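You operate a simulated robot arm through the tools that you are given. There is no shell and no other tool.

The job below is to be done with a simulated robot arm. You get a single attempt, and the scene is never put back.

JOB
Put things in order on the top of the low stand. At the end: the oil flask from the top of the low stand stands where the yellow wiping pad stood; the yellow wiping pad from the top of the low stand is on the brown carton (marked "STUDS"); the silver breather from the top of the low stand stands on top of the yellow digital level; the green plug gauge (marked "GO") stands where the oil flask stood; the blue bore gauge (marked "GO") stands where the green plug gauge stood; whatever was shut is shut again. Leave all else as you found it, and nothing knocked over.

The check looks at the end state, three seconds after you hand in, the way a careful person would. Anything else that was tipped, shoved, dropped, spilled or broken makes it a failure.

ROBOT AND FRAMES
A 7-joint arm with a two-finger parallel gripper, fixed in place. Base frame: the origin is at the foot of the arm, x ahead of it, y to its left, z up; the work surface is at about z = 45. Lengths are in cm, angles in degrees, forces in N, time in s.
With the tool pointing down near the work surface it reaches from about 10 to 58 cm from the base axis. Its first joint turns from -66.0 to 66.0 degrees. Payload 1.57 kg.
The TCP is the grasp point between the finger pads, 3 cm short of the fingertips. In the tool frame z runs along the fingers and y along their closing line. The gripper opens to 8 cm. The fingers are 1.7 cm wide and 1.2 cm thick; the gripper's body (4 by 8.2 cm) begins 8 cm behind the TCP.
Orientation is told as [roll, pitch, yaw] about the base's x, y, z axes, in that order, counted from this pose: with the fingers straight down and closing along the base's y, the tool's x points along the base's -x, its y along +y and its z along -z.

CONTROLS
- The arm moves only by the tool jog_arm. Its argument "increments" is a list of rows, each a list of 7 numbers: the turn, a rotation vector about the tool's x, y, z in rad, then the shift along the tool's x, y, z in cm, then the gripper command, from -1 (fully open) to 1 (shut), values between in proportion. In form: [[ax, ay, az, tx, ty, tz, fingers], ...]. A call has 1 to 20 rows; each row is the pose to reach, as a shift and turn from the pose commanded when the call began, along the tool's axes at that moment. Each row takes 0.2 s and may step no farther than 5 cm and 8.6 degrees from the row before; otherwise, or with a gripper value out of range, the whole call is refused. Where a pose cannot be reached the arm comes as near as it can. A force on the tool above 40 N (or 10 N above the force at the start of the call, whichever is more), or a blocked arm, ends the call early, and 0.2 s more pass. The fingers move at their own pace (about 7.2 cm/s each) and stop on an object; they squeeze with about 28 N. The grip force told is the motor's: it shows also when the fingers shut on nothing. Time passes only in rows, and 0.2 s behind the last, so rows that repeat a pose let the fingers close. The reply holds the time, the measured pose of the TCP, the force on the tool along the base axes, the opening and the grip force, in the units named above and with some noise, with the torque about the TCP (base axes, N m) and any sound that the robot's microphone picked up, and new pictures: "pictures" is both (left out), scene, wrist or none.
- Cameras (640 x 400 px; columns grow to the right, rows downward): "scene" is fixed at [2.21, 42.09, 141.04]; the picture's right is [-0.95, -0.30, 0.00], its down [-0.21, 0.67, -0.71] and it looks along [0.22, -0.68, -0.70] (base axes); focal length 308 px, centre (320, 200). "wrist" rides on the gripper at [7.2, -0.7, -12.2] in the tool frame; the picture's right is [0.09, 1.00, 0.00], its down [-0.84, 0.08, -0.54] and it looks along [-0.54, 0.05, 0.84] (tool axes); focal length 238 px, centre (320, 200). There is no depth. A picture from a camera that has moved, and an enlarged one, comes with that camera's place and axes in the base frame and with its lens.
- close_up(camera, box): a new picture of the part [left, top, right, bottom] of that camera's present view, enlarged. No time passes.
- sign_off(): hands the job in; it is judged then, once.

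Places have to be worked out from the pictures, the camera data and where the tool is seen. Open the gripper and draw the arm clear of the work before you hand the job in, unless the task says otherwise.

The tools are called after "Emit:" as a command line: name --pt "numbers of a row" for each row, then --argument value for the rest, lists and objects as JSON in quotes. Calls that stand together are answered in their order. jog_arm: Moves the arm, as the interface text tells. Its arguments: {"type":"object","properties":{"increments":{"type":"array"},"pictures":{"type":"string","enum":["both","scene","wrist","none"]}},"required":["increments"]} The other tools are called the same way: close_up (camera, box) takes an enlarged picture of a part of a camera's view; sign_off () hands the job in.

At the start:

```text
time_s: 0.0
ee_pos: [48.95, -17.22, 78.56]
ee_rot: [0.1, 0.1, -0.1]
wrist_force: [0.4, 0.2, -0.3]
moment: [-0.02, -0.02, 0.0]
gripper_width: 7.99
grip_force: 0.2
```

scene: 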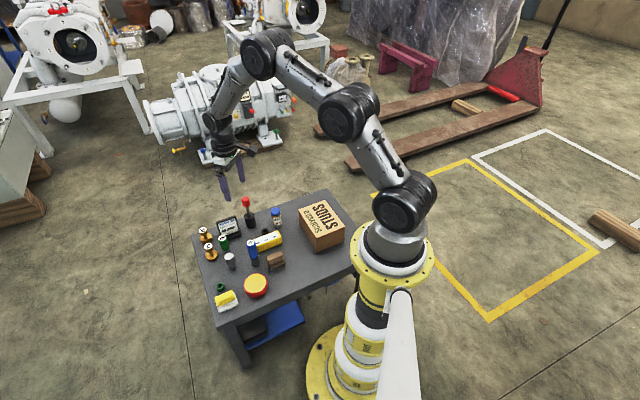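
wrist: 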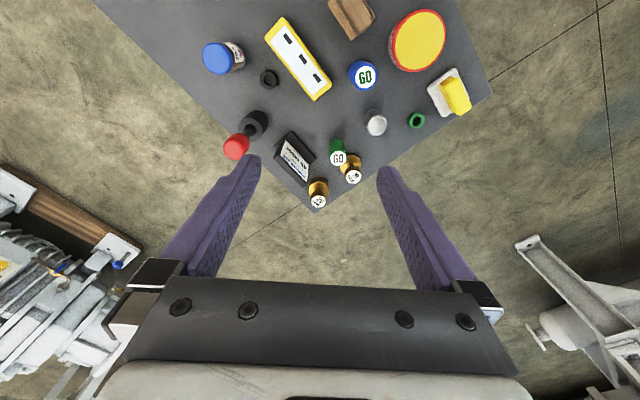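

I'll start by looking closer at the stand top from both cameras to identify the objects.

Emit:
close_up --camera "scene" --box '[180, 180, 360, 320]'

Emit:
close_up --camera "wrist" --box '[180, 0, 500, 220]'

```text
2.86 times, centred on (270, 250) of scene
camera zoom: at [2.21, 42.09, 141.04], right [-0.95, -0.3, 0.0], down [-0.21, 0.67, -0.71], along [0.22, -0.68, -0.7], focal length 880 px, centre (463, 57)
```

zoom: 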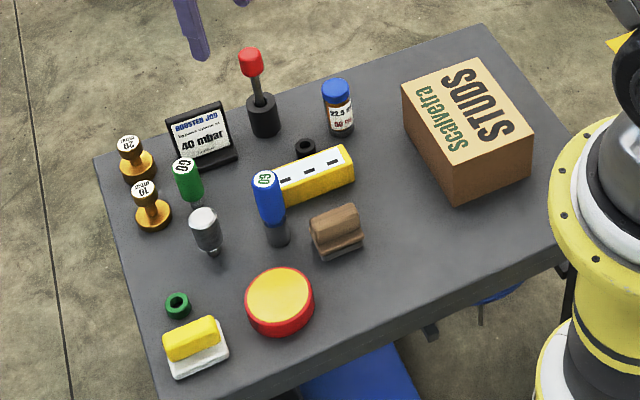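

```text
1.82 times, centred on (340, 110) of wrist
camera zoom: at [41.73, -17.9, 90.79], right [-0.09, 1.0, 0.0], down [0.84, 0.08, 0.54], along [0.54, 0.05, -0.84], focal length 433 px, centre (284, 364)
```

zoom: 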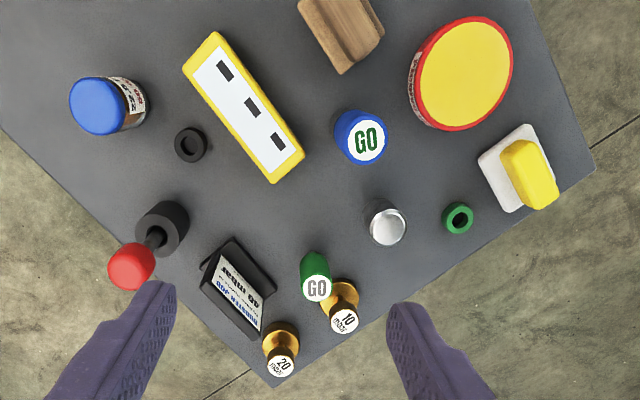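

Next I zoom further in on the individual pieces to tell which is which, especially the flask, the pad and the two gauges.

Emit:
close_up --camera "scene" --box '[205, 270, 275, 315]'

Emit:
close_up --camera "scene" --box '[235, 190, 305, 235]'

Emit:
close_up --camera "scene" --box '[205, 225, 285, 275]'

Emit:
close_up --camera "scene" --box '[195, 205, 255, 245]'

Emit:
close_up --camera "scene" --box '[285, 190, 365, 255]'

Emit:
close_up --camera "wrist" --box '[190, 20, 350, 120]'

Emit:
close_up --camera "wrist" --box '[340, 40, 500, 140]'

Emit:
close_up --camera "wrist" --box '[260, 110, 400, 215]'

```text
8.89 times, centred on (240, 292) of scene
camera zoom: at [2.21, 42.09, 141.04], right [-0.95, -0.3, 0.0], down [-0.21, 0.67, -0.71], along [0.22, -0.68, -0.7], focal length 2738 px, centre (1031, -622)
```

zoom: 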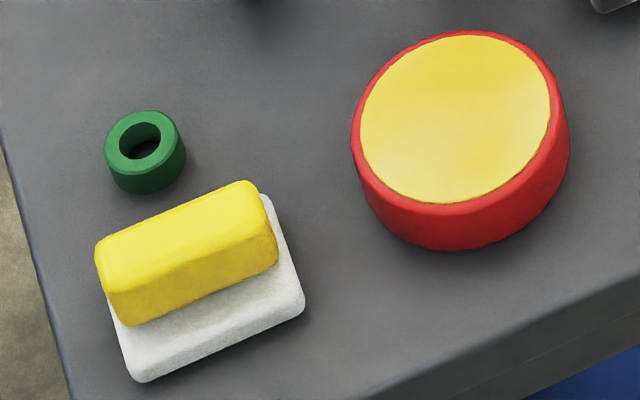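

```text
8.89 times, centred on (270, 212) of scene
camera zoom: at [2.21, 42.09, 141.04], right [-0.95, -0.3, 0.0], down [-0.21, 0.67, -0.71], along [0.22, -0.68, -0.7], focal length 2738 px, centre (764, 89)
```

zoom: 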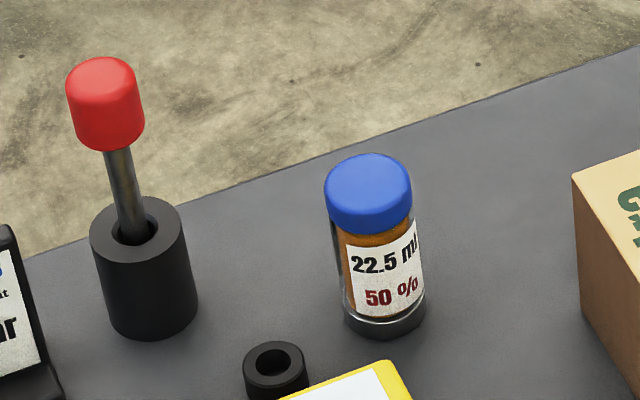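

```text
8.00 times, centred on (245, 250) of scene
camera zoom: at [2.21, 42.09, 141.04], right [-0.95, -0.3, 0.0], down [-0.21, 0.67, -0.71], along [0.22, -0.68, -0.7], focal length 2464 px, centre (920, -200)
```

zoom: 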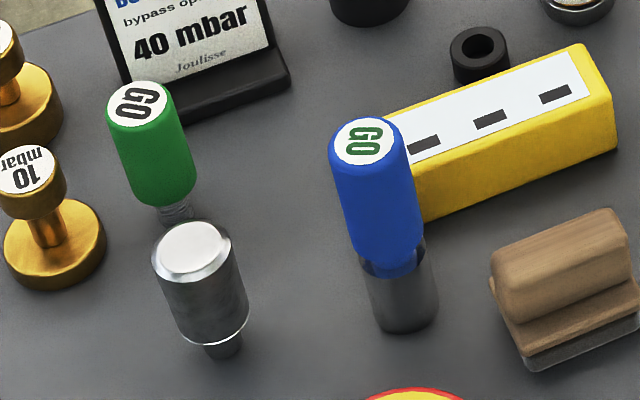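

```text
10.00 times, centred on (225, 225) of scene
camera zoom: at [2.21, 42.09, 141.04], right [-0.95, -0.3, 0.0], down [-0.21, 0.67, -0.71], along [0.22, -0.68, -0.7], focal length 3080 px, centre (1270, -50)
```

zoom: 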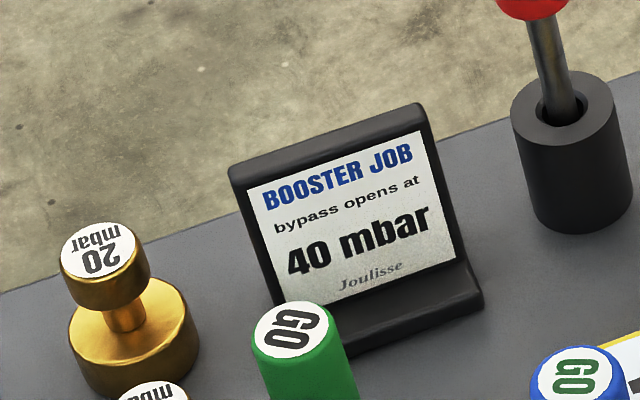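

```text
6.15 times, centred on (325, 222) of scene
camera zoom: at [2.21, 42.09, 141.04], right [-0.95, -0.3, 0.0], down [-0.21, 0.67, -0.71], along [0.22, -0.68, -0.7], focal length 1895 px, centre (289, 62)
```

zoom: 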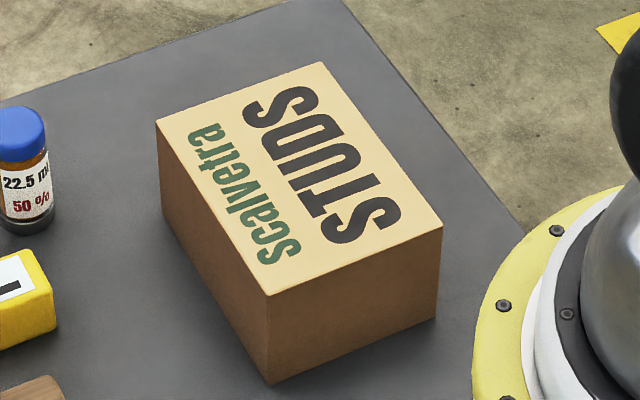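

```text
4.00 times, centred on (270, 70) of wrist
camera zoom: at [41.73, -17.9, 90.79], right [-0.09, 1.0, 0.0], down [0.84, 0.08, 0.54], along [0.54, 0.05, -0.84], focal length 953 px, centre (520, 720)
```

zoom: 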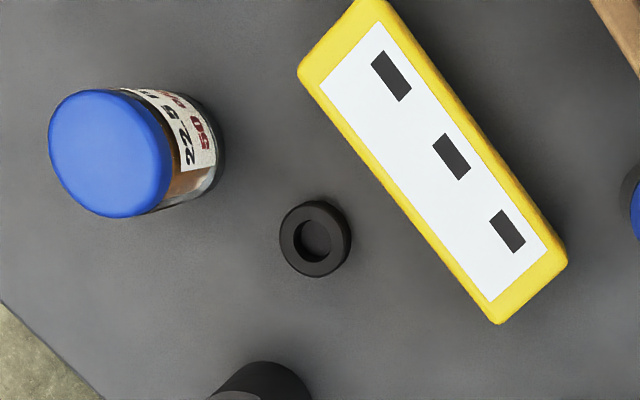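

```text
4.00 times, centred on (420, 90) of wrist
camera zoom: at [41.73, -17.9, 90.79], right [-0.09, 1.0, 0.0], down [0.84, 0.08, 0.54], along [0.54, 0.05, -0.84], focal length 953 px, centre (-80, 640)
```

zoom: 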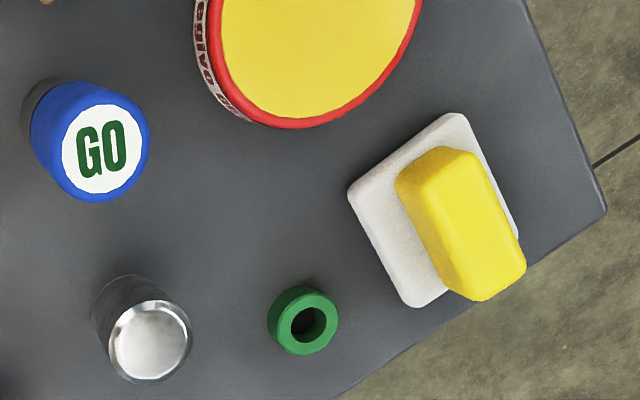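

```text
3.81 times, centred on (330, 162) of wrist
camera zoom: at [41.73, -17.9, 90.79], right [-0.09, 1.0, 0.0], down [0.84, 0.08, 0.54], along [0.54, 0.05, -0.84], focal length 908 px, centre (282, 343)
```

zoom: 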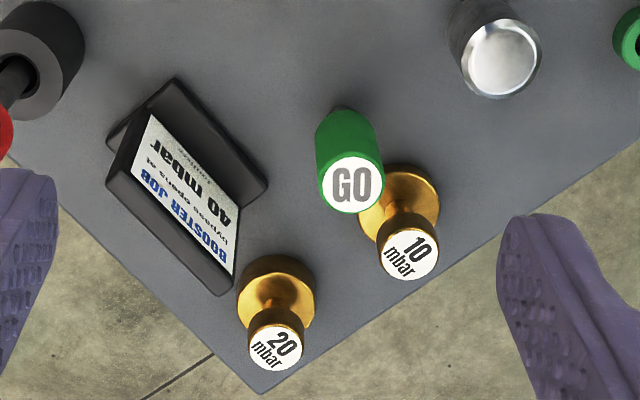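

The scene shows the following:
- The pad, a white slab with a yellow ridge, is at about (46.5, 4.9), with its long axis at about 45°.
- The oil flask (blue cap, amber body) is at about (44, -31.6).
- The green gauge is at about (57, -13.3), the blue gauge at about (44.3, -12), and the breather at about (51.6, -7.8).
- The level is centred near (44, -21) and the carton near (25.6, -33), with its top at z of about 53.

I'll move over the pad with the yaw turned about +45° for a closer look.

Emit:
jog_arm --pt "0 0 -0.1122 0.35 3.157 2.357 -1" --pt "0 0 -0.2244 0.7 6.314 4.714 -1" --pt "0 0 -0.3366 1.05 9.471 7.071 -1" --pt "0 0 -0.4488 1.4 12.629 9.429 -1" --pt "0 0 -0.561 1.75 15.786 11.786 -1" --pt "0 0 -0.6732 2.1 18.943 14.143 -1" --pt "0 0 -0.785 2.45 22.1 16.5 -1" --pt "0 0 -0.785 2.45 22.1 16.5 -1"

```text
time_s: 1.8
ee_pos: [46.6, 4.65, 62.11]
ee_rot: [0.0, 0.0, 45.1]
wrist_force: [1.0, -0.9, 0.8]
moment: [0.03, 0.0, -0.02]
gripper_width: 8.01
grip_force: 0.1
camera wrist: at [41.93, -0.73, 74.16], right [-0.77, 0.64, 0.0], down [0.54, 0.65, 0.54], along [0.35, 0.42, -0.84], focal length 238 px, centre (320, 200)
```

scene: 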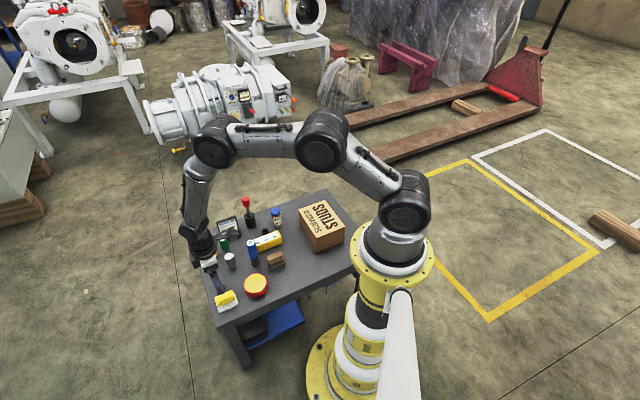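
wrist: 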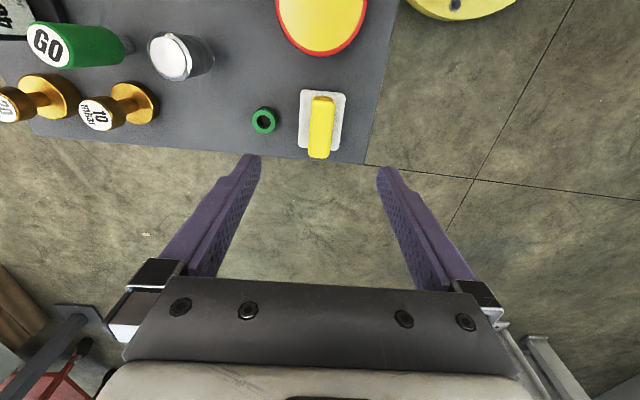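

The pad sits almost exactly under the tool. I zoom in to check its alignment and height before going down.

Emit:
close_up --camera "wrist" --box '[240, 70, 400, 170]'

Emit:
close_up --camera "scene" --box '[190, 240, 280, 310]'

```text
4.00 times, centred on (320, 120) of wrist
camera zoom: at [41.93, -0.73, 74.16], right [-0.77, 0.64, 0.0], down [0.54, 0.65, 0.54], along [0.35, 0.42, -0.84], focal length 953 px, centre (320, 520)
```

zoom: 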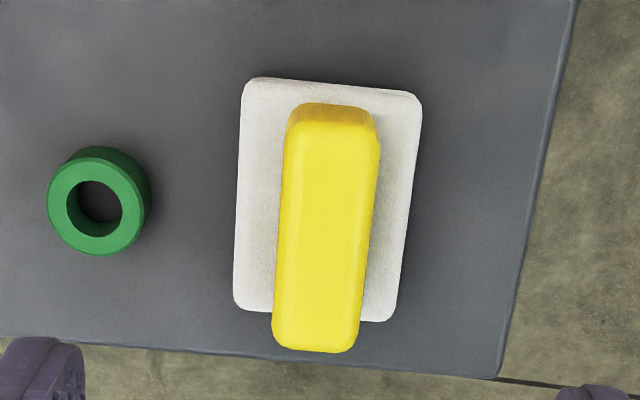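

```text
5.71 times, centred on (235, 275) of scene
camera zoom: at [2.21, 42.09, 141.04], right [-0.95, -0.3, 0.0], down [-0.21, 0.67, -0.71], along [0.22, -0.68, -0.7], focal length 1760 px, centre (806, -229)
```

zoom: 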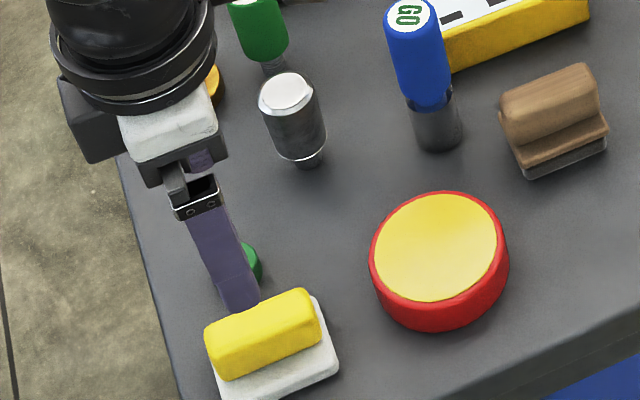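

The pad's long axis matches the tool at yaw 45, and the handle top is at z of about 49. I narrow the fingers to 5 cm so they clear the green ring, then descend to TCP z of about 49.8.

Emit:
jog_arm --pt "0 0 0 0 0 1 -0.25" --pt "0 0 0 0 0 4 -0.25" --pt "0 0 0 0 0 7 -0.25" --pt "0 0 0 0 0 9.5 -0.25" --pt "0 0 0 0 0 11.3 -0.25" --pt "0 0 0 0 0 12.26 -0.25" --pt "0 0 0 0 0 12.26 -0.25"

```text
time_s: 3.4
ee_pos: [46.52, 4.73, 49.94]
ee_rot: [0.1, 0.0, 45.1]
wrist_force: [0.5, -0.8, 1.0]
moment: [0.0, 0.01, -0.01]
gripper_width: 4.98
grip_force: 0.0
camera wrist: at [41.82, -0.72, 62.02], right [-0.77, 0.64, 0.0], down [0.54, 0.65, 0.54], along [0.35, 0.42, -0.84], focal length 238 px, centre (320, 200)
```

scene: 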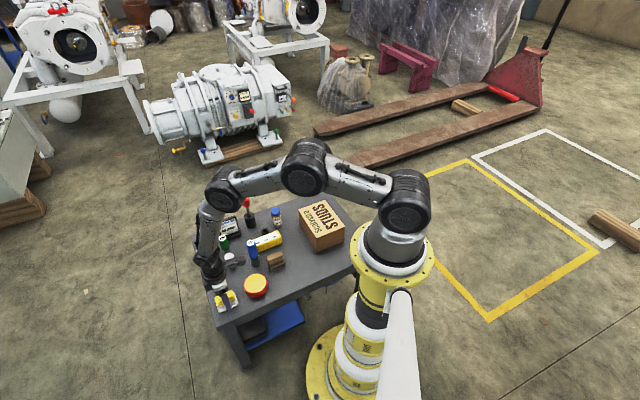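
wrist: 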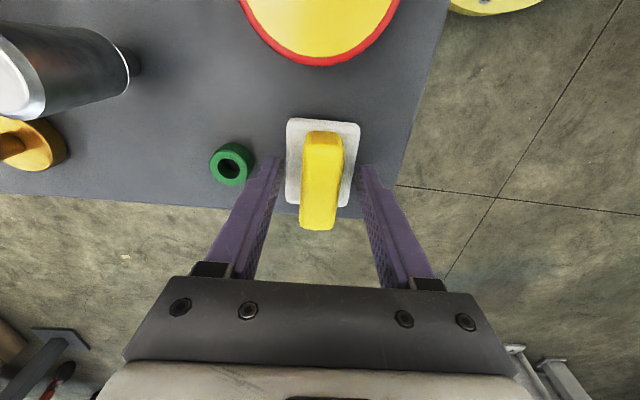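

The fingers straddle the handle with clearance from the ring, so I close the grip here.

Emit:
jog_arm --pt "0 0 0 0 0 0 1" --pt "0 0 0 0 0 0 1" --pt "0 0 0 0 0 0 1" --pt "0 0 0 0 0 0 1"

```text
time_s: 4.4
ee_pos: [46.42, 4.72, 49.85]
ee_rot: [0.1, 0.0, 44.9]
wrist_force: [-0.4, 0.1, -0.7]
moment: [-0.01, 0.0, 0.0]
gripper_width: 2.28
grip_force: 27.9
camera wrist: at [41.8, -0.73, 62.02], right [-0.77, 0.64, 0.0], down [0.54, 0.65, 0.54], along [0.35, 0.42, -0.84], focal length 238 px, centre (320, 200)
```

scene: 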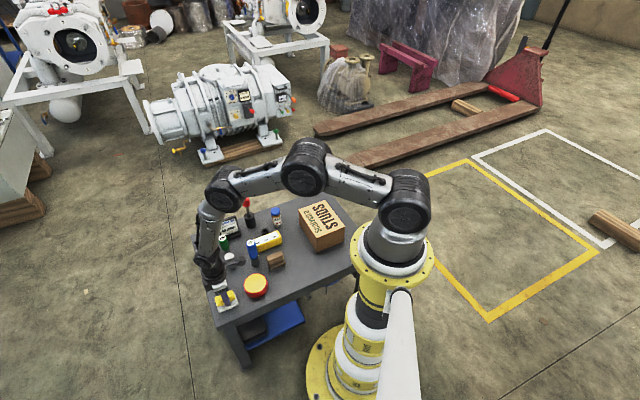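
wrist: 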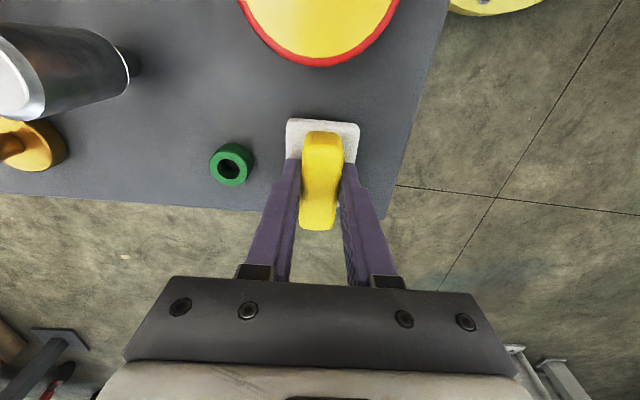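

The pad is held at 2.28 cm width. I lift it 15 cm and carry it over the carton, turning the yaw to -45 so the pad lines up with the carton.

Emit:
jog_arm --pt "0 0 0 0 0 -1 1" --pt "0 0 0 0 0 -4 1" --pt "0 0 0 0 0 -8 1" --pt "0 0 0 0 0 -12 1" --pt "0 0 0 0 0 -15 1" --pt "0 0 0.1208 3.204 -0.93 -15 1" --pt "0 0 0.2417 6.408 -1.86 -15 1" --pt "0 0 0.3625 9.612 -2.79 -15 1" --pt "0 0 0.4833 12.815 -3.72 -15 1" --pt "0 0 0.6042 16.02 -4.65 -15 1" --pt "0 0 0.725 19.22 -5.58 -15 1" --pt "0 0 0.8458 22.43 -6.51 -15 1" --pt "0 0 0.9667 25.63 -7.44 -15 1" --pt "0 0 1.0875 28.83 -8.37 -15 1" --pt "0 0 1.2083 32.04 -9.3 -15 1" --pt "0 0 1.3292 35.24 -10.23 -15 1" --pt "0 0 1.45 38.45 -11.16 -15 1" --pt "0 0 1.5708 41.65 -12.09 -15 1" --pt "0 0 1.5708 41.65 -12.09 -15 1"

```text
time_s: 8.4
ee_pos: [25.63, -33.21, 64.72]
ee_rot: [0.0, 0.1, -45.1]
wrist_force: [-1.5, -0.2, -0.2]
moment: [0.01, -0.01, 0.01]
gripper_width: 2.31
grip_force: 27.9
camera wrist: at [20.06, -28.45, 76.95], right [0.64, 0.77, 0.0], down [0.65, -0.54, 0.54], along [0.42, -0.35, -0.84], focal length 238 px, centre (320, 200)
```

scene: 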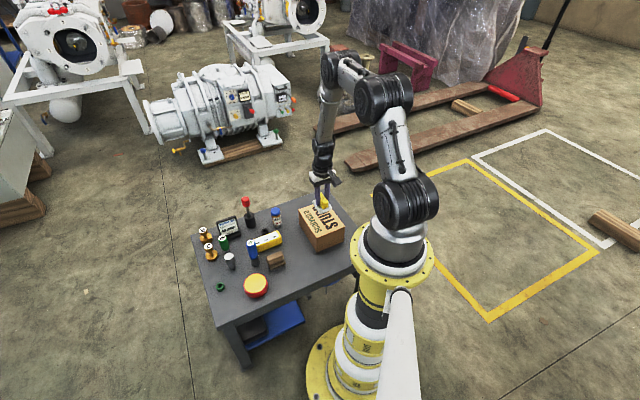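
wrist: 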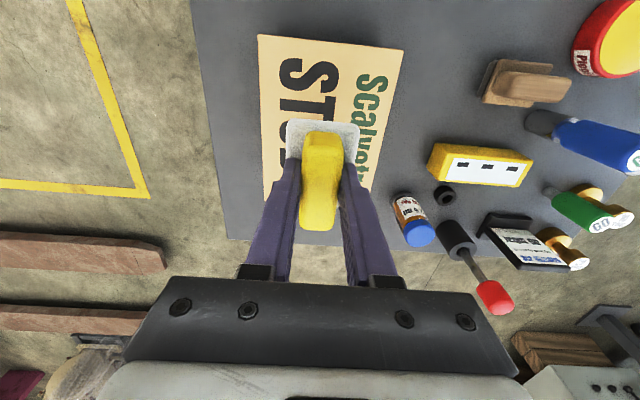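

The carton's top corners agree with my estimate, so the tool is over its centre. I lower quickly to just above the expected contact at z of about 57.9, then feel my way down.

Emit:
jog_arm --pt "0 0 0 0 0 2 1" --pt "0 0 0 0 0 4 1" --pt "0 0 0 0 0 5.5 1" --pt "0 0 0 0 0 6.1 1" --pt "0 0 0 0 0 6.1 1"

Emit:
close_up --camera "scene" --box '[290, 170, 360, 260]'

```text
time_s: 9.6
ee_pos: [25.72, -33.29, 58.9]
ee_rot: [0.1, 0.0, -45.0]
wrist_force: [-3.2, 5.5, 20.4]
moment: [0.22, 0.15, -0.02]
gripper_width: 2.3
grip_force: 28.1
camera wrist: at [20.09, -28.51, 71.0], right [0.64, 0.77, 0.0], down [0.65, -0.54, 0.54], along [0.42, -0.35, -0.84], focal length 238 px, centre (320, 200)
```

scene: 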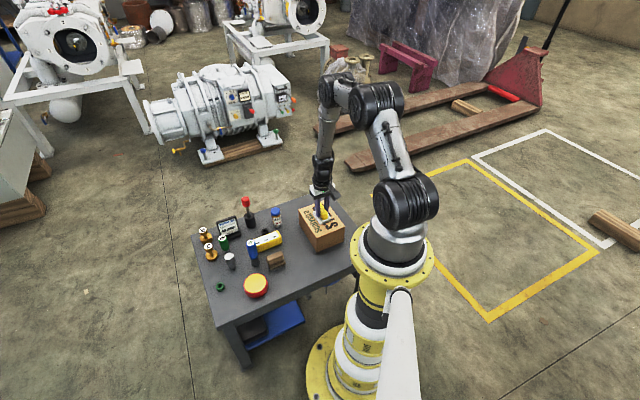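
wrist: 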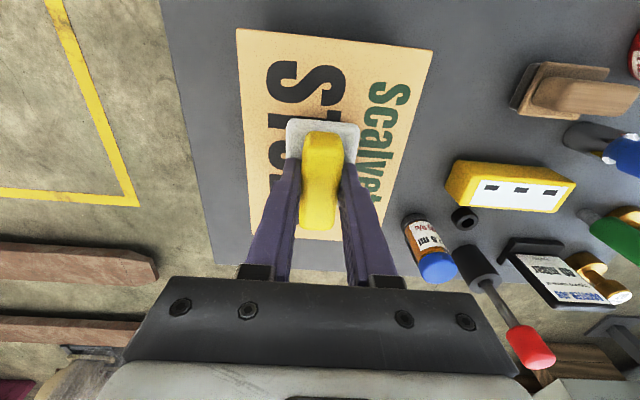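

```text
4.44 times, centred on (325, 215) of scene
camera zoom: at [2.19, 42.12, 141.04], right [-0.95, -0.3, 0.0], down [-0.21, 0.67, -0.71], along [0.22, -0.68, -0.7], focal length 1369 px, centre (298, 133)
```

zoom: 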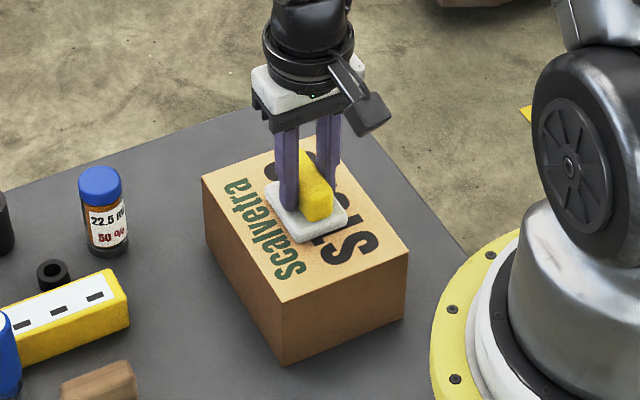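

The pad is already resting on the carton with about 20 N of push, which puts the carton top near z = 54. I ease up slightly and then open.

Emit:
jog_arm --pt "0 0 0 0 0 -0.15 1" --pt "0 0 0 0 0 -0.2 1" --pictures "none"

```text
time_s: 10.2
ee_pos: [25.65, -33.16, 58.91]
ee_rot: [-0.2, -0.1, -45.0]
wrist_force: [0.5, -0.5, -0.6]
moment: [0.01, 0.05, 0.0]
gripper_width: 2.3
grip_force: 28.3
```

The force is back to about zero with the pad right at the surface. I open to 5 cm in place, then rise straight up.

Emit:
jog_arm --pt "0 0 0 0 0 0.05 0.3" --pt "0 0 0 0 0 0.05 -0.25" --pt "0 0 0 0 0 0.05 -0.25" --pt "0 0 0 0 0 -2 -0.25" --pt "0 0 0 0 0 -6 -0.25" --pt "0 0 0 0 0 -10 -0.25" --pt "0 0 0 0 0 -10 -0.25"

Emit:
close_up --camera "scene" --box '[290, 170, 360, 260]'

```text
time_s: 11.8
ee_pos: [25.51, -33.21, 69.0]
ee_rot: [-0.1, -0.1, -45.0]
wrist_force: [0.1, 0.9, -0.4]
moment: [0.0, -0.03, 0.04]
gripper_width: 5.01
grip_force: 0.0
camera wrist: at [20.01, -28.53, 81.13], right [0.64, 0.77, 0.0], down [0.65, -0.54, 0.54], along [0.42, -0.35, -0.84], focal length 238 px, centre (320, 200)
```

scene: 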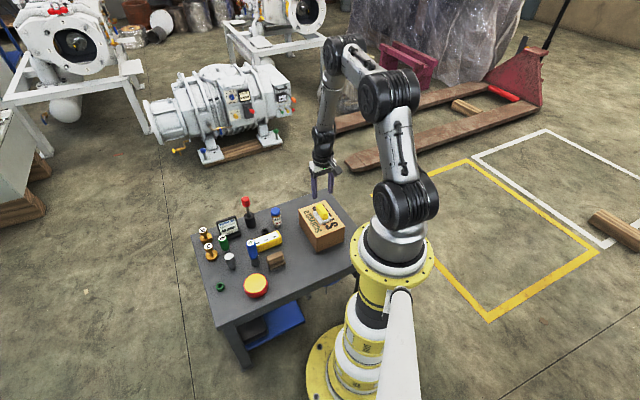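
wrist: 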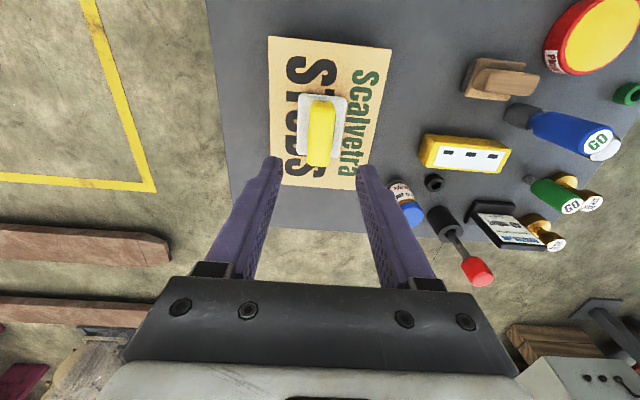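

```text
4.44 times, centred on (325, 215) of scene
camera zoom: at [2.21, 42.09, 141.04], right [-0.95, -0.3, 0.0], down [-0.21, 0.67, -0.71], along [0.22, -0.68, -0.7], focal length 1369 px, centre (298, 133)
```

zoom: 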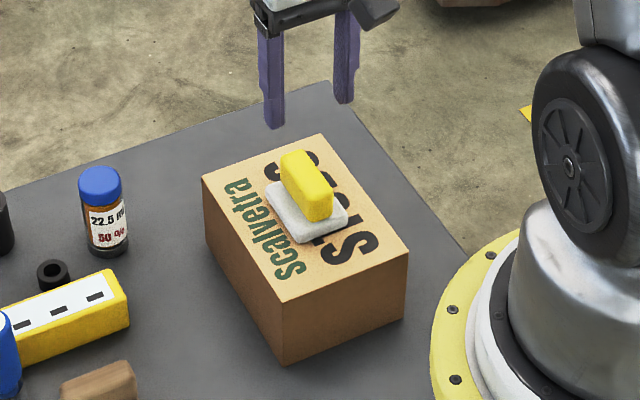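

The pad now sits squarely on the carton. Next I move above the flask at about (43.9, -31.4) with yaw near 30 and look down at it.

Emit:
jog_arm --pt "0 0 -0.1309 -1.167 1.421 0.5 -0.5" --pt "0 0 -0.2618 -2.334 2.842 1.0 -0.5" --pt "0 0 -0.3927 -3.501 4.263 1.5 -0.5" --pt "0 0 -0.5236 -4.668 5.684 2.0 -0.5" --pt "0 0 -0.6545 -5.835 7.105 2.5 -0.5" --pt "0 0 -0.7854 -7.002 8.526 3.0 -0.5" --pt "0 0 -0.9163 -8.169 9.947 3.5 -0.5" --pt "0 0 -1.0472 -9.336 11.368 4.0 -0.5" --pt "0 0 -1.1781 -10.503 12.789 4.5 -0.5" --pt "0 0 -1.309 -11.67 14.21 5.0 -0.5" --pt "0 0 -1.309 -11.67 14.21 5.0 -0.5"

Emit:
close_up --camera "wrist" --box '[220, 60, 420, 185]'

```text
time_s: 14.2
ee_pos: [44.01, -31.43, 64.1]
ee_rot: [0.0, 0.0, 30.1]
wrist_force: [-1.4, -1.1, -0.6]
moment: [-0.02, -0.01, 0.02]
gripper_width: 5.99
grip_force: 0.0
camera wrist: at [38.03, -35.56, 76.12], right [-0.58, 0.82, 0.0], down [0.69, 0.49, 0.54], along [0.44, 0.31, -0.84], focal length 238 px, centre (320, 200)
```

scene: 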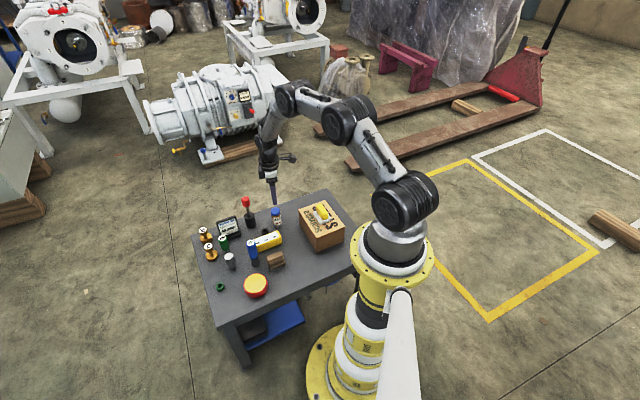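
wrist: 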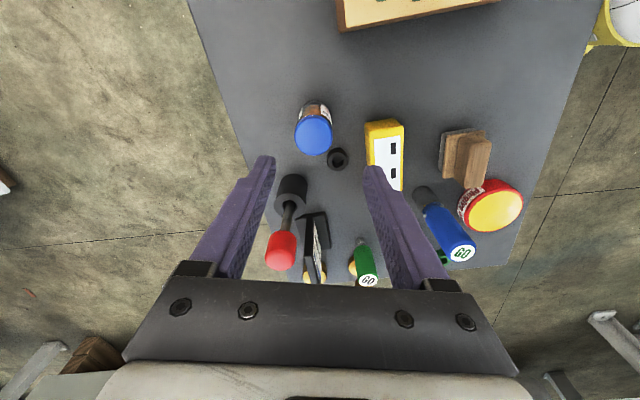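

```text
3.20 times, centred on (320, 122) of wrist
camera zoom: at [38.03, -35.56, 76.12], right [-0.58, 0.82, 0.0], down [0.69, 0.49, 0.54], along [0.44, 0.31, -0.84], focal length 763 px, centre (320, 448)
```

zoom: 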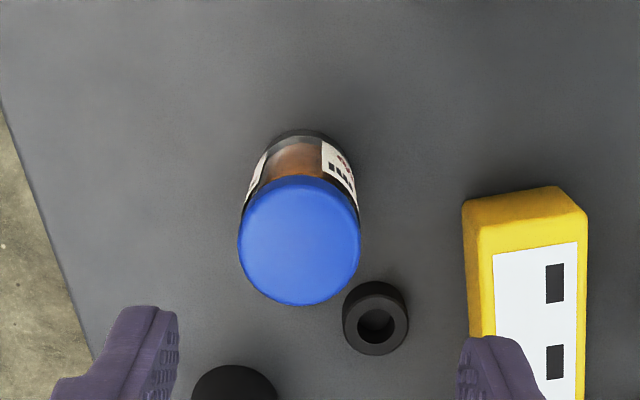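

The flask is about 0.7 cm off the tool axis, near (44.15, -32.1). I correct for that and drop to z of about 58 for a finer check before straddling it.

Emit:
jog_arm --pt "0 0 0 0.2 -0.68 2 -0.5" --pt "0 0 0 0.2 -0.68 4 -0.5" --pt "0 0 0 0.2 -0.68 6 -0.5" --pt "0 0 0 0.2 -0.68 6 -0.5"

Emit:
close_up --camera "wrist" --box '[220, 80, 420, 205]'

Emit:
close_up --camera "scene" --box '[235, 170, 315, 235]'

```text
time_s: 15.2
ee_pos: [44.17, -32.09, 57.93]
ee_rot: [-0.1, 0.0, 30.0]
wrist_force: [0.5, -0.1, -0.9]
moment: [0.07, 0.04, 0.01]
gripper_width: 5.99
grip_force: 0.0
camera wrist: at [38.21, -36.21, 70.13], right [-0.58, 0.82, 0.0], down [0.69, 0.49, 0.54], along [0.44, 0.31, -0.84], focal length 238 px, centre (320, 200)
```

scene: 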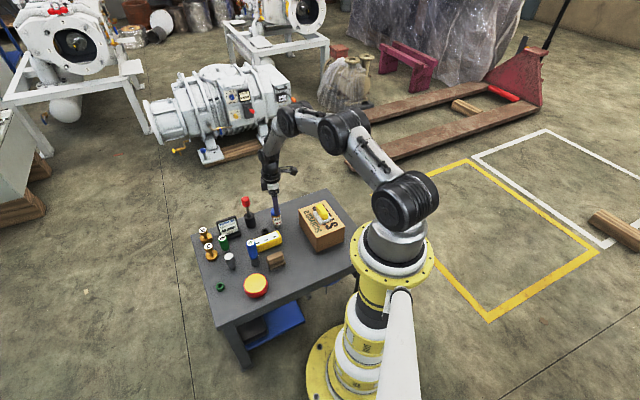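
wrist: 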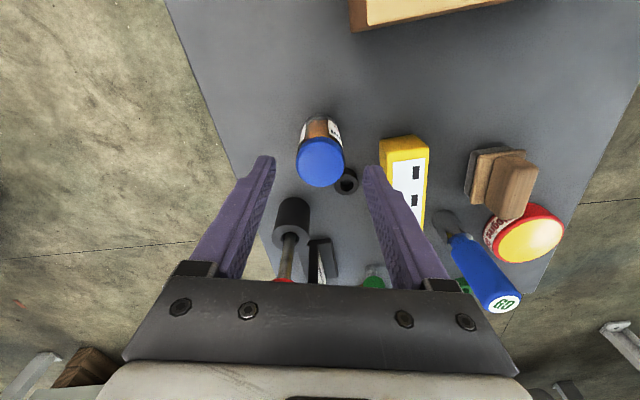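

```text
3.20 times, centred on (320, 142) of wrist
camera zoom: at [38.21, -36.21, 70.13], right [-0.58, 0.82, 0.0], down [0.69, 0.49, 0.54], along [0.44, 0.31, -0.84], focal length 763 px, centre (320, 384)
```

zoom: 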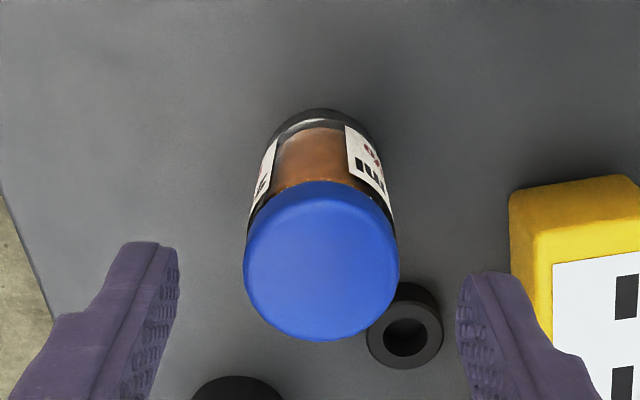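

```text
6.15 times, centred on (275, 202) of scene
camera zoom: at [2.21, 42.09, 141.04], right [-0.95, -0.3, 0.0], down [-0.21, 0.67, -0.71], along [0.22, -0.68, -0.7], focal length 1895 px, centre (597, 185)
```

zoom: 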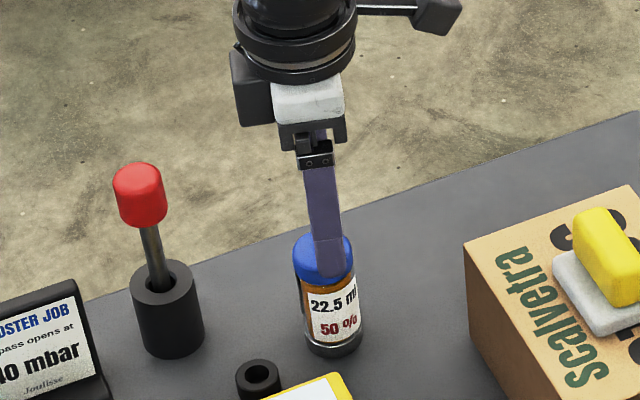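

The cap is centred between the fingers to within about 0.2 cm, so the flask's place is (44.15, -32.1). The ring and the level are clear of the fingers. I go down to TCP z of about 49.5 and close.

Emit:
jog_arm --pt "0 0 0 0 0 2.5 -0.5" --pt "0 0 0 0 0 5 -0.5" --pt "0 0 0 0 0 7 -0.5" --pt "0 0 0 0 0 8.1 -0.5" --pt "0 0 0 0 0 8.4 -0.5" --pt "0 0 0 0 0 8.4 -0.5" --pt "0 0 0 0 0 8.4 0" --pt "0 0 0 0 0 8.4 0.5" --pt "0 0 0 0 0 8.4 1" --pt "0 0 0 0 0 8.4 1" --pt "0 0 0 0 0 8.4 1"

Emit:
close_up --camera "scene" --box '[235, 170, 315, 235]'

```text
time_s: 17.6
ee_pos: [44.03, -31.97, 49.55]
ee_rot: [0.0, -0.1, 30.0]
wrist_force: [0.9, 0.0, -0.4]
moment: [-0.01, -0.02, -0.01]
gripper_width: 3.71
grip_force: 28.0
camera wrist: at [38.1, -36.2, 61.75], right [-0.58, 0.82, 0.0], down [0.69, 0.49, 0.54], along [0.44, 0.31, -0.84], focal length 238 px, centre (320, 200)
```

scene: 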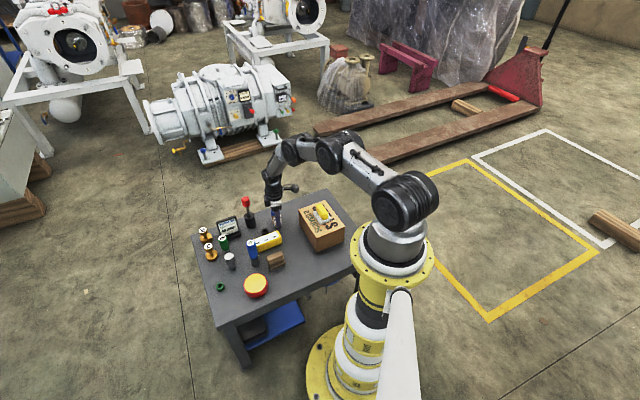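
wrist: 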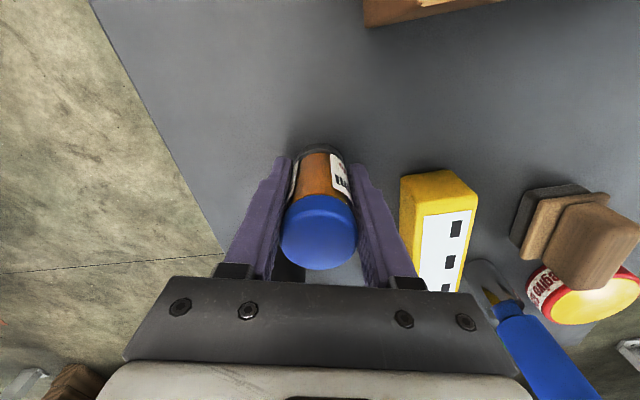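

```text
6.15 times, centred on (275, 202) of scene
camera zoom: at [2.21, 42.09, 141.04], right [-0.95, -0.3, 0.0], down [-0.21, 0.67, -0.71], along [0.22, -0.68, -0.7], focal length 1895 px, centre (597, 185)
```

zoom: 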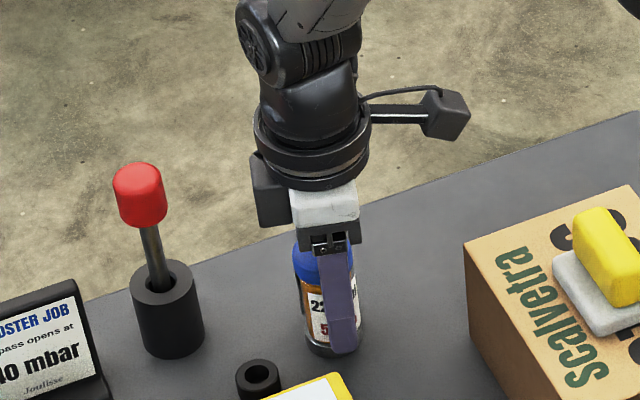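

The flask is held at 3.71 cm width. Before lifting, I check the odd brass tip visible near the blue gauge.

Emit:
close_up --camera "wrist" --box '[440, 200, 640, 400]'

Emit:
close_up --camera "scene" --box '[236, 235, 276, 275]'

```text
2.00 times, centred on (540, 300) of wrist
camera zoom: at [38.1, -36.2, 61.75], right [-0.58, 0.82, 0.0], down [0.69, 0.49, 0.54], along [0.44, 0.31, -0.84], focal length 477 px, centre (-120, 0)
```

zoom: 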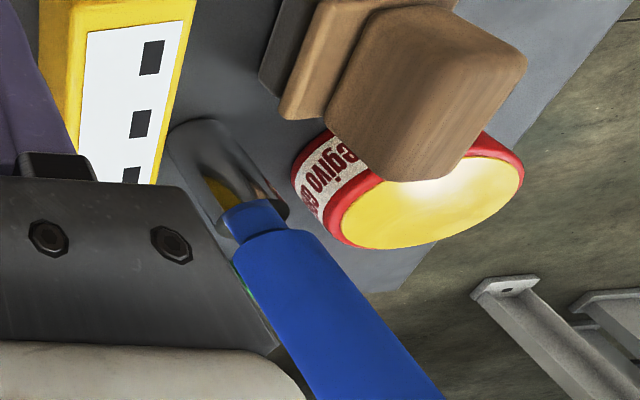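

```text
10.00 times, centred on (256, 255) of scene
camera zoom: at [2.21, 42.09, 141.04], right [-0.95, -0.3, 0.0], down [-0.21, 0.67, -0.71], along [0.22, -0.68, -0.7], focal length 3080 px, centre (960, -350)
```

zoom: 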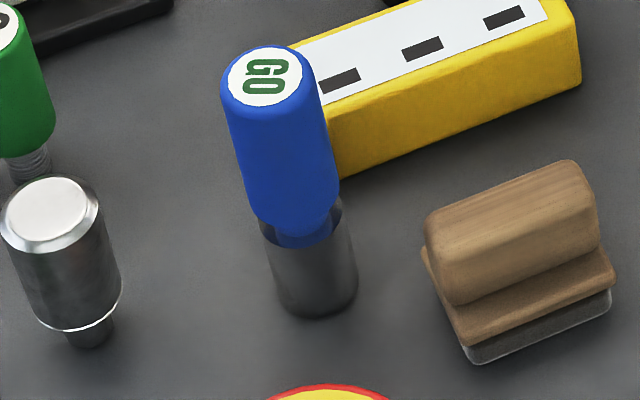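

The blue gauge is one piece: a blue grip on a chrome cylinder that mirrors the yellow level. I lift the flask to z of about 66 and carry it over to the pad's old spot at (46.4, 4.6), turning the yaw to 10 so the fingers will miss the green ring.

Emit:
jog_arm --pt "0 0 0 0 0 -1 1" --pt "0 0 0 0 0 -4 1" --pt "0 0 0 0 0 -8 1" --pt "0 0 0 0 0 -12.3 1" --pt "0 0 0 0 0 -16.5 1" --pt "0 0 0.0291 -1.693 2.549 -16.5 1" --pt "0 0 0.0582 -3.387 5.098 -16.5 1" --pt "0 0 0.0873 -5.08 7.648 -16.5 1" --pt "0 0 0.1163 -6.773 10.197 -16.5 1" --pt "0 0 0.1454 -8.467 12.746 -16.5 1" --pt "0 0 0.1745 -10.16 15.295 -16.5 1" --pt "0 0 0.2036 -11.853 17.844 -16.5 1" --pt "0 0 0.2327 -13.547 20.393 -16.5 1" --pt "0 0 0.2618 -15.24 22.943 -16.5 1" --pt "0 0 0.2909 -16.933 25.492 -16.5 1" --pt "0 0 0.3199 -18.627 28.041 -16.5 1" --pt "0 0 0.349 -20.32 30.59 -16.5 1" --pt "0 0 0.349 -20.32 30.59 -16.5 1"

Emit:
close_up --camera "scene" --box '[190, 220, 290, 310]'

```text
time_s: 21.4
ee_pos: [46.42, 4.5, 66.11]
ee_rot: [0.0, 0.0, 10.0]
wrist_force: [0.4, 0.1, -0.8]
moment: [0.04, 0.0, 0.0]
gripper_width: 3.7
grip_force: 28.1
camera wrist: at [39.41, 2.69, 78.22], right [-0.26, 0.96, 0.0], down [0.81, 0.22, 0.54], along [0.52, 0.14, -0.84], focal length 238 px, centre (320, 200)
```

scene: 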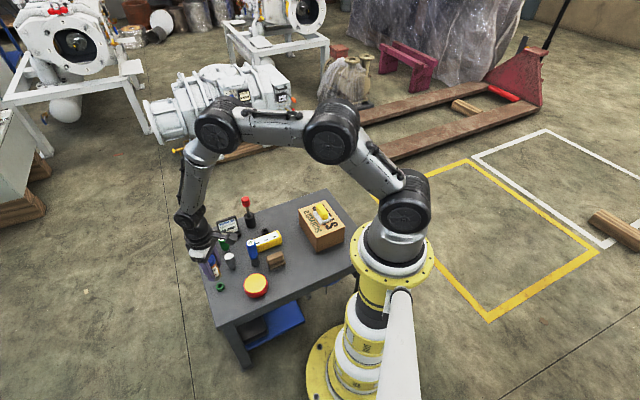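
wrist: 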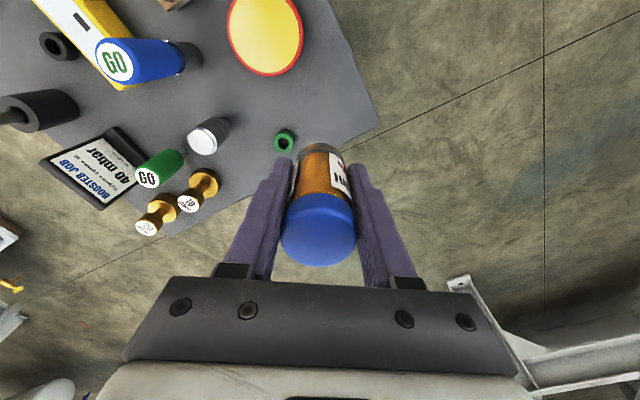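

```text
4.44 times, centred on (240, 265) of scene
camera zoom: at [2.21, 42.09, 141.04], right [-0.95, -0.3, 0.0], down [-0.21, 0.67, -0.71], along [0.22, -0.68, -0.7], focal length 1369 px, centre (676, -89)
```

zoom: 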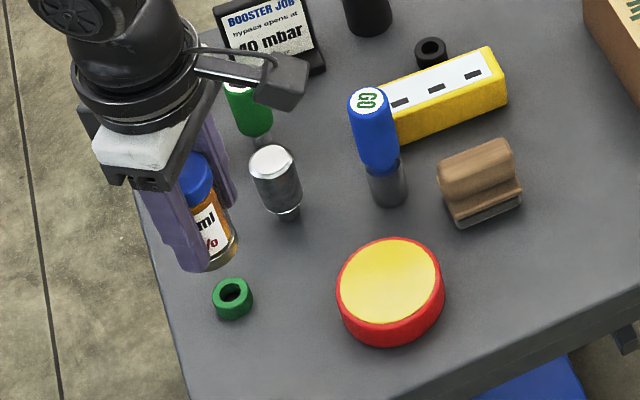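

The flask is upright in the grip, over the target. I lower it slowly to just above the contact height at TCP z of about 49.6.

Emit:
jog_arm --pt "0 0 0 0 0 3 1" --pt "0 0 0 0 0 6.5 1" --pt "0 0 0 0 0 10 1" --pt "0 0 0 0 0 13 1" --pt "0 0 0 0 0 15 1" --pt "0 0 0 0 0 16 1" --pt "0 0 0 0 0 16.3 1" --pt "0 0 0 0 0 16.3 1"

Emit:
close_up --camera "scene" --box '[190, 240, 280, 310]'

```text
time_s: 23.2
ee_pos: [46.5, 4.58, 49.9]
ee_rot: [0.0, -0.1, 10.1]
wrist_force: [-4.8, -4.1, 21.0]
moment: [-0.22, 0.18, -0.09]
gripper_width: 3.68
grip_force: 27.9
camera wrist: at [39.45, 2.69, 62.04], right [-0.26, 0.96, 0.0], down [0.81, 0.22, 0.54], along [0.52, 0.14, -0.84], focal length 238 px, centre (320, 200)
```

scene: 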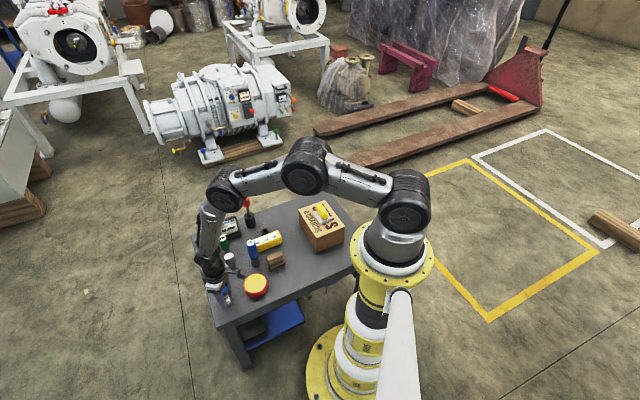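
wrist: 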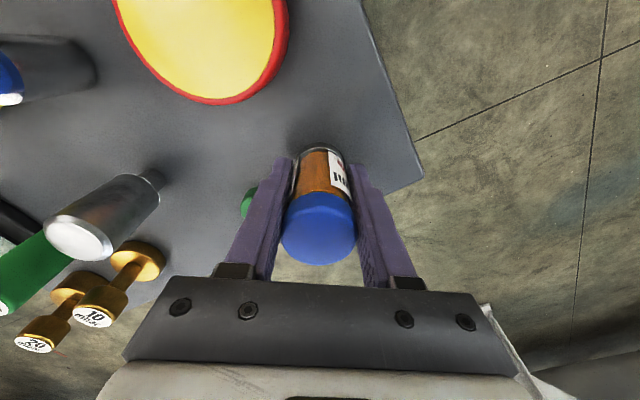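

```text
5.71 times, centred on (235, 275) of scene
camera zoom: at [2.17, 42.09, 141.05], right [-0.95, -0.3, 0.0], down [-0.21, 0.67, -0.71], along [0.22, -0.68, -0.7], focal length 1760 px, centre (806, -229)
```

zoom: 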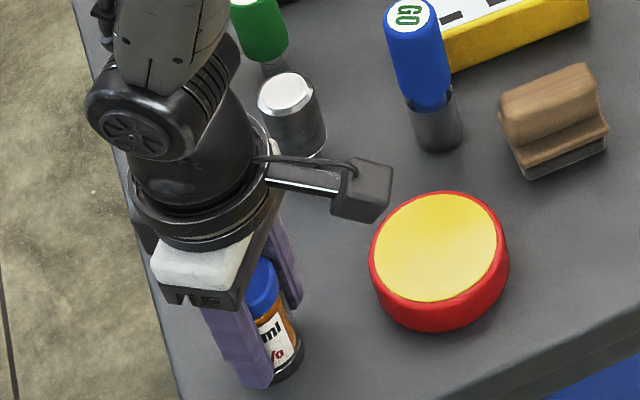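

The flask is on the table with about 21 N of push, acting through its base. I ease up 0.2 cm to unload it.

Emit:
jog_arm --pt "0 0 0 0 0 -0.1 1" --pt "0 0 0 0 0 -0.2 1" --pictures "none"

```text
time_s: 23.8
ee_pos: [46.36, 4.58, 49.99]
ee_rot: [0.1, -0.1, 10.0]
wrist_force: [1.6, 0.9, 2.9]
moment: [0.08, -0.09, 0.01]
gripper_width: 3.66
grip_force: 27.6
```

The residual force is only about 3 N, so the flask is standing. I open to 5.4 cm, which stays clear of the ring, and rise straight up.

Emit:
jog_arm --pt "0 0 0 0 0 0 0.0" --pt "0 0 0 0 0 0 -0.35" --pt "0 0 0 0 0 0 -0.35" --pt "0 0 0 0 0 -2 -0.35" --pt "0 0 0 0 0 -5 -0.35" --pt "0 0 0 0 0 -9 -0.35" --pt "0 0 0 0 0 -13 -0.35" --pt "0 0 0 0 0 -16 -0.35" --pt "0 0 0 0 0 -16 -0.35"

Emit:
close_up --camera "wrist" --box '[220, 60, 420, 185]'

Emit:
close_up --camera "scene" --box '[190, 220, 290, 310]'

```text
time_s: 25.8
ee_pos: [46.33, 4.5, 65.94]
ee_rot: [0.0, 0.0, 10.0]
wrist_force: [0.7, 0.2, 0.0]
moment: [-0.01, -0.01, -0.01]
gripper_width: 5.4
grip_force: 0.1
camera wrist: at [39.41, 2.6, 78.14], right [-0.26, 0.96, 0.0], down [0.81, 0.22, 0.54], along [0.52, 0.14, -0.84], focal length 238 px, centre (320, 200)
```

scene: 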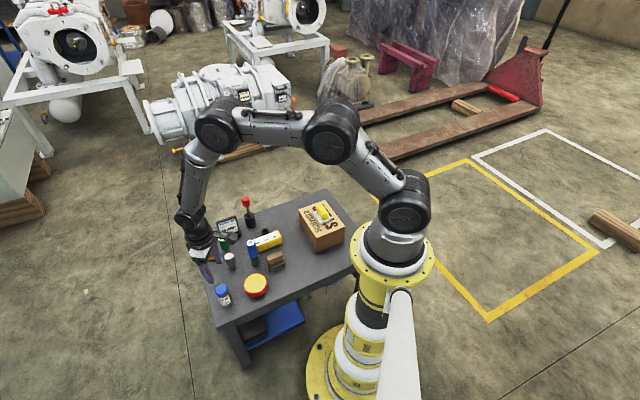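
wrist: 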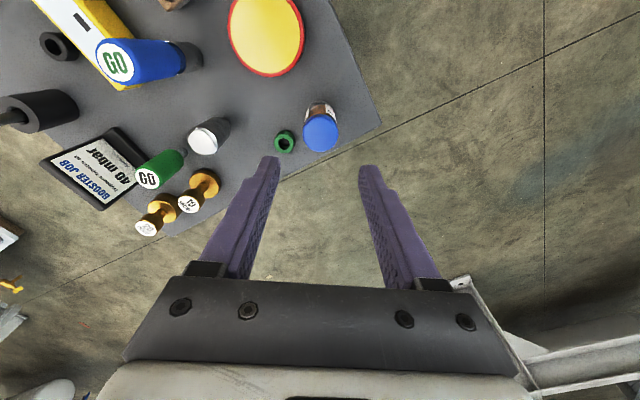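

```text
3.20 times, centred on (320, 122) of wrist
camera zoom: at [39.41, 2.6, 78.14], right [-0.26, 0.96, 0.0], down [0.81, 0.22, 0.54], along [0.52, 0.14, -0.84], focal length 763 px, centre (320, 448)
```

zoom: 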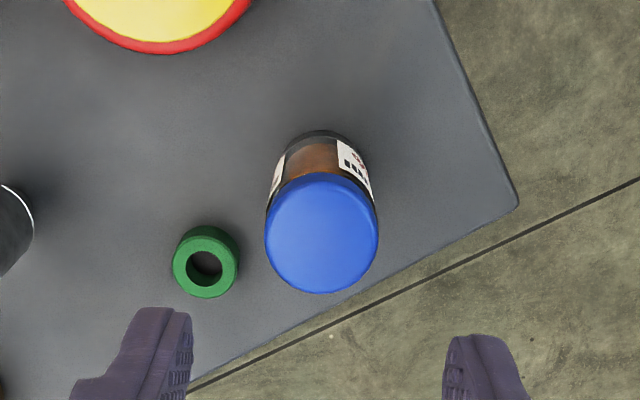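

```text
4.44 times, centred on (240, 265) of scene
camera zoom: at [2.21, 42.09, 141.04], right [-0.95, -0.3, 0.0], down [-0.21, 0.67, -0.71], along [0.22, -0.68, -0.7], focal length 1369 px, centre (676, -89)
```

zoom: 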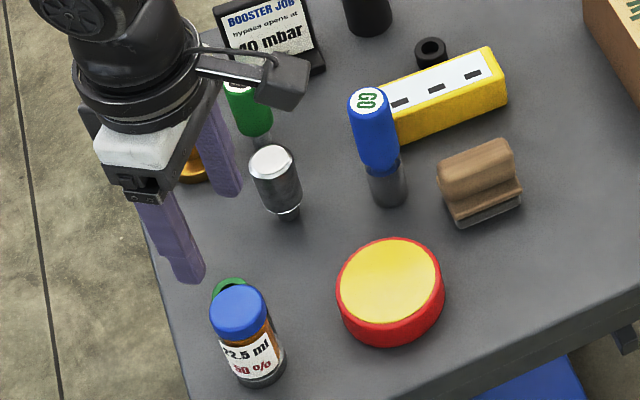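

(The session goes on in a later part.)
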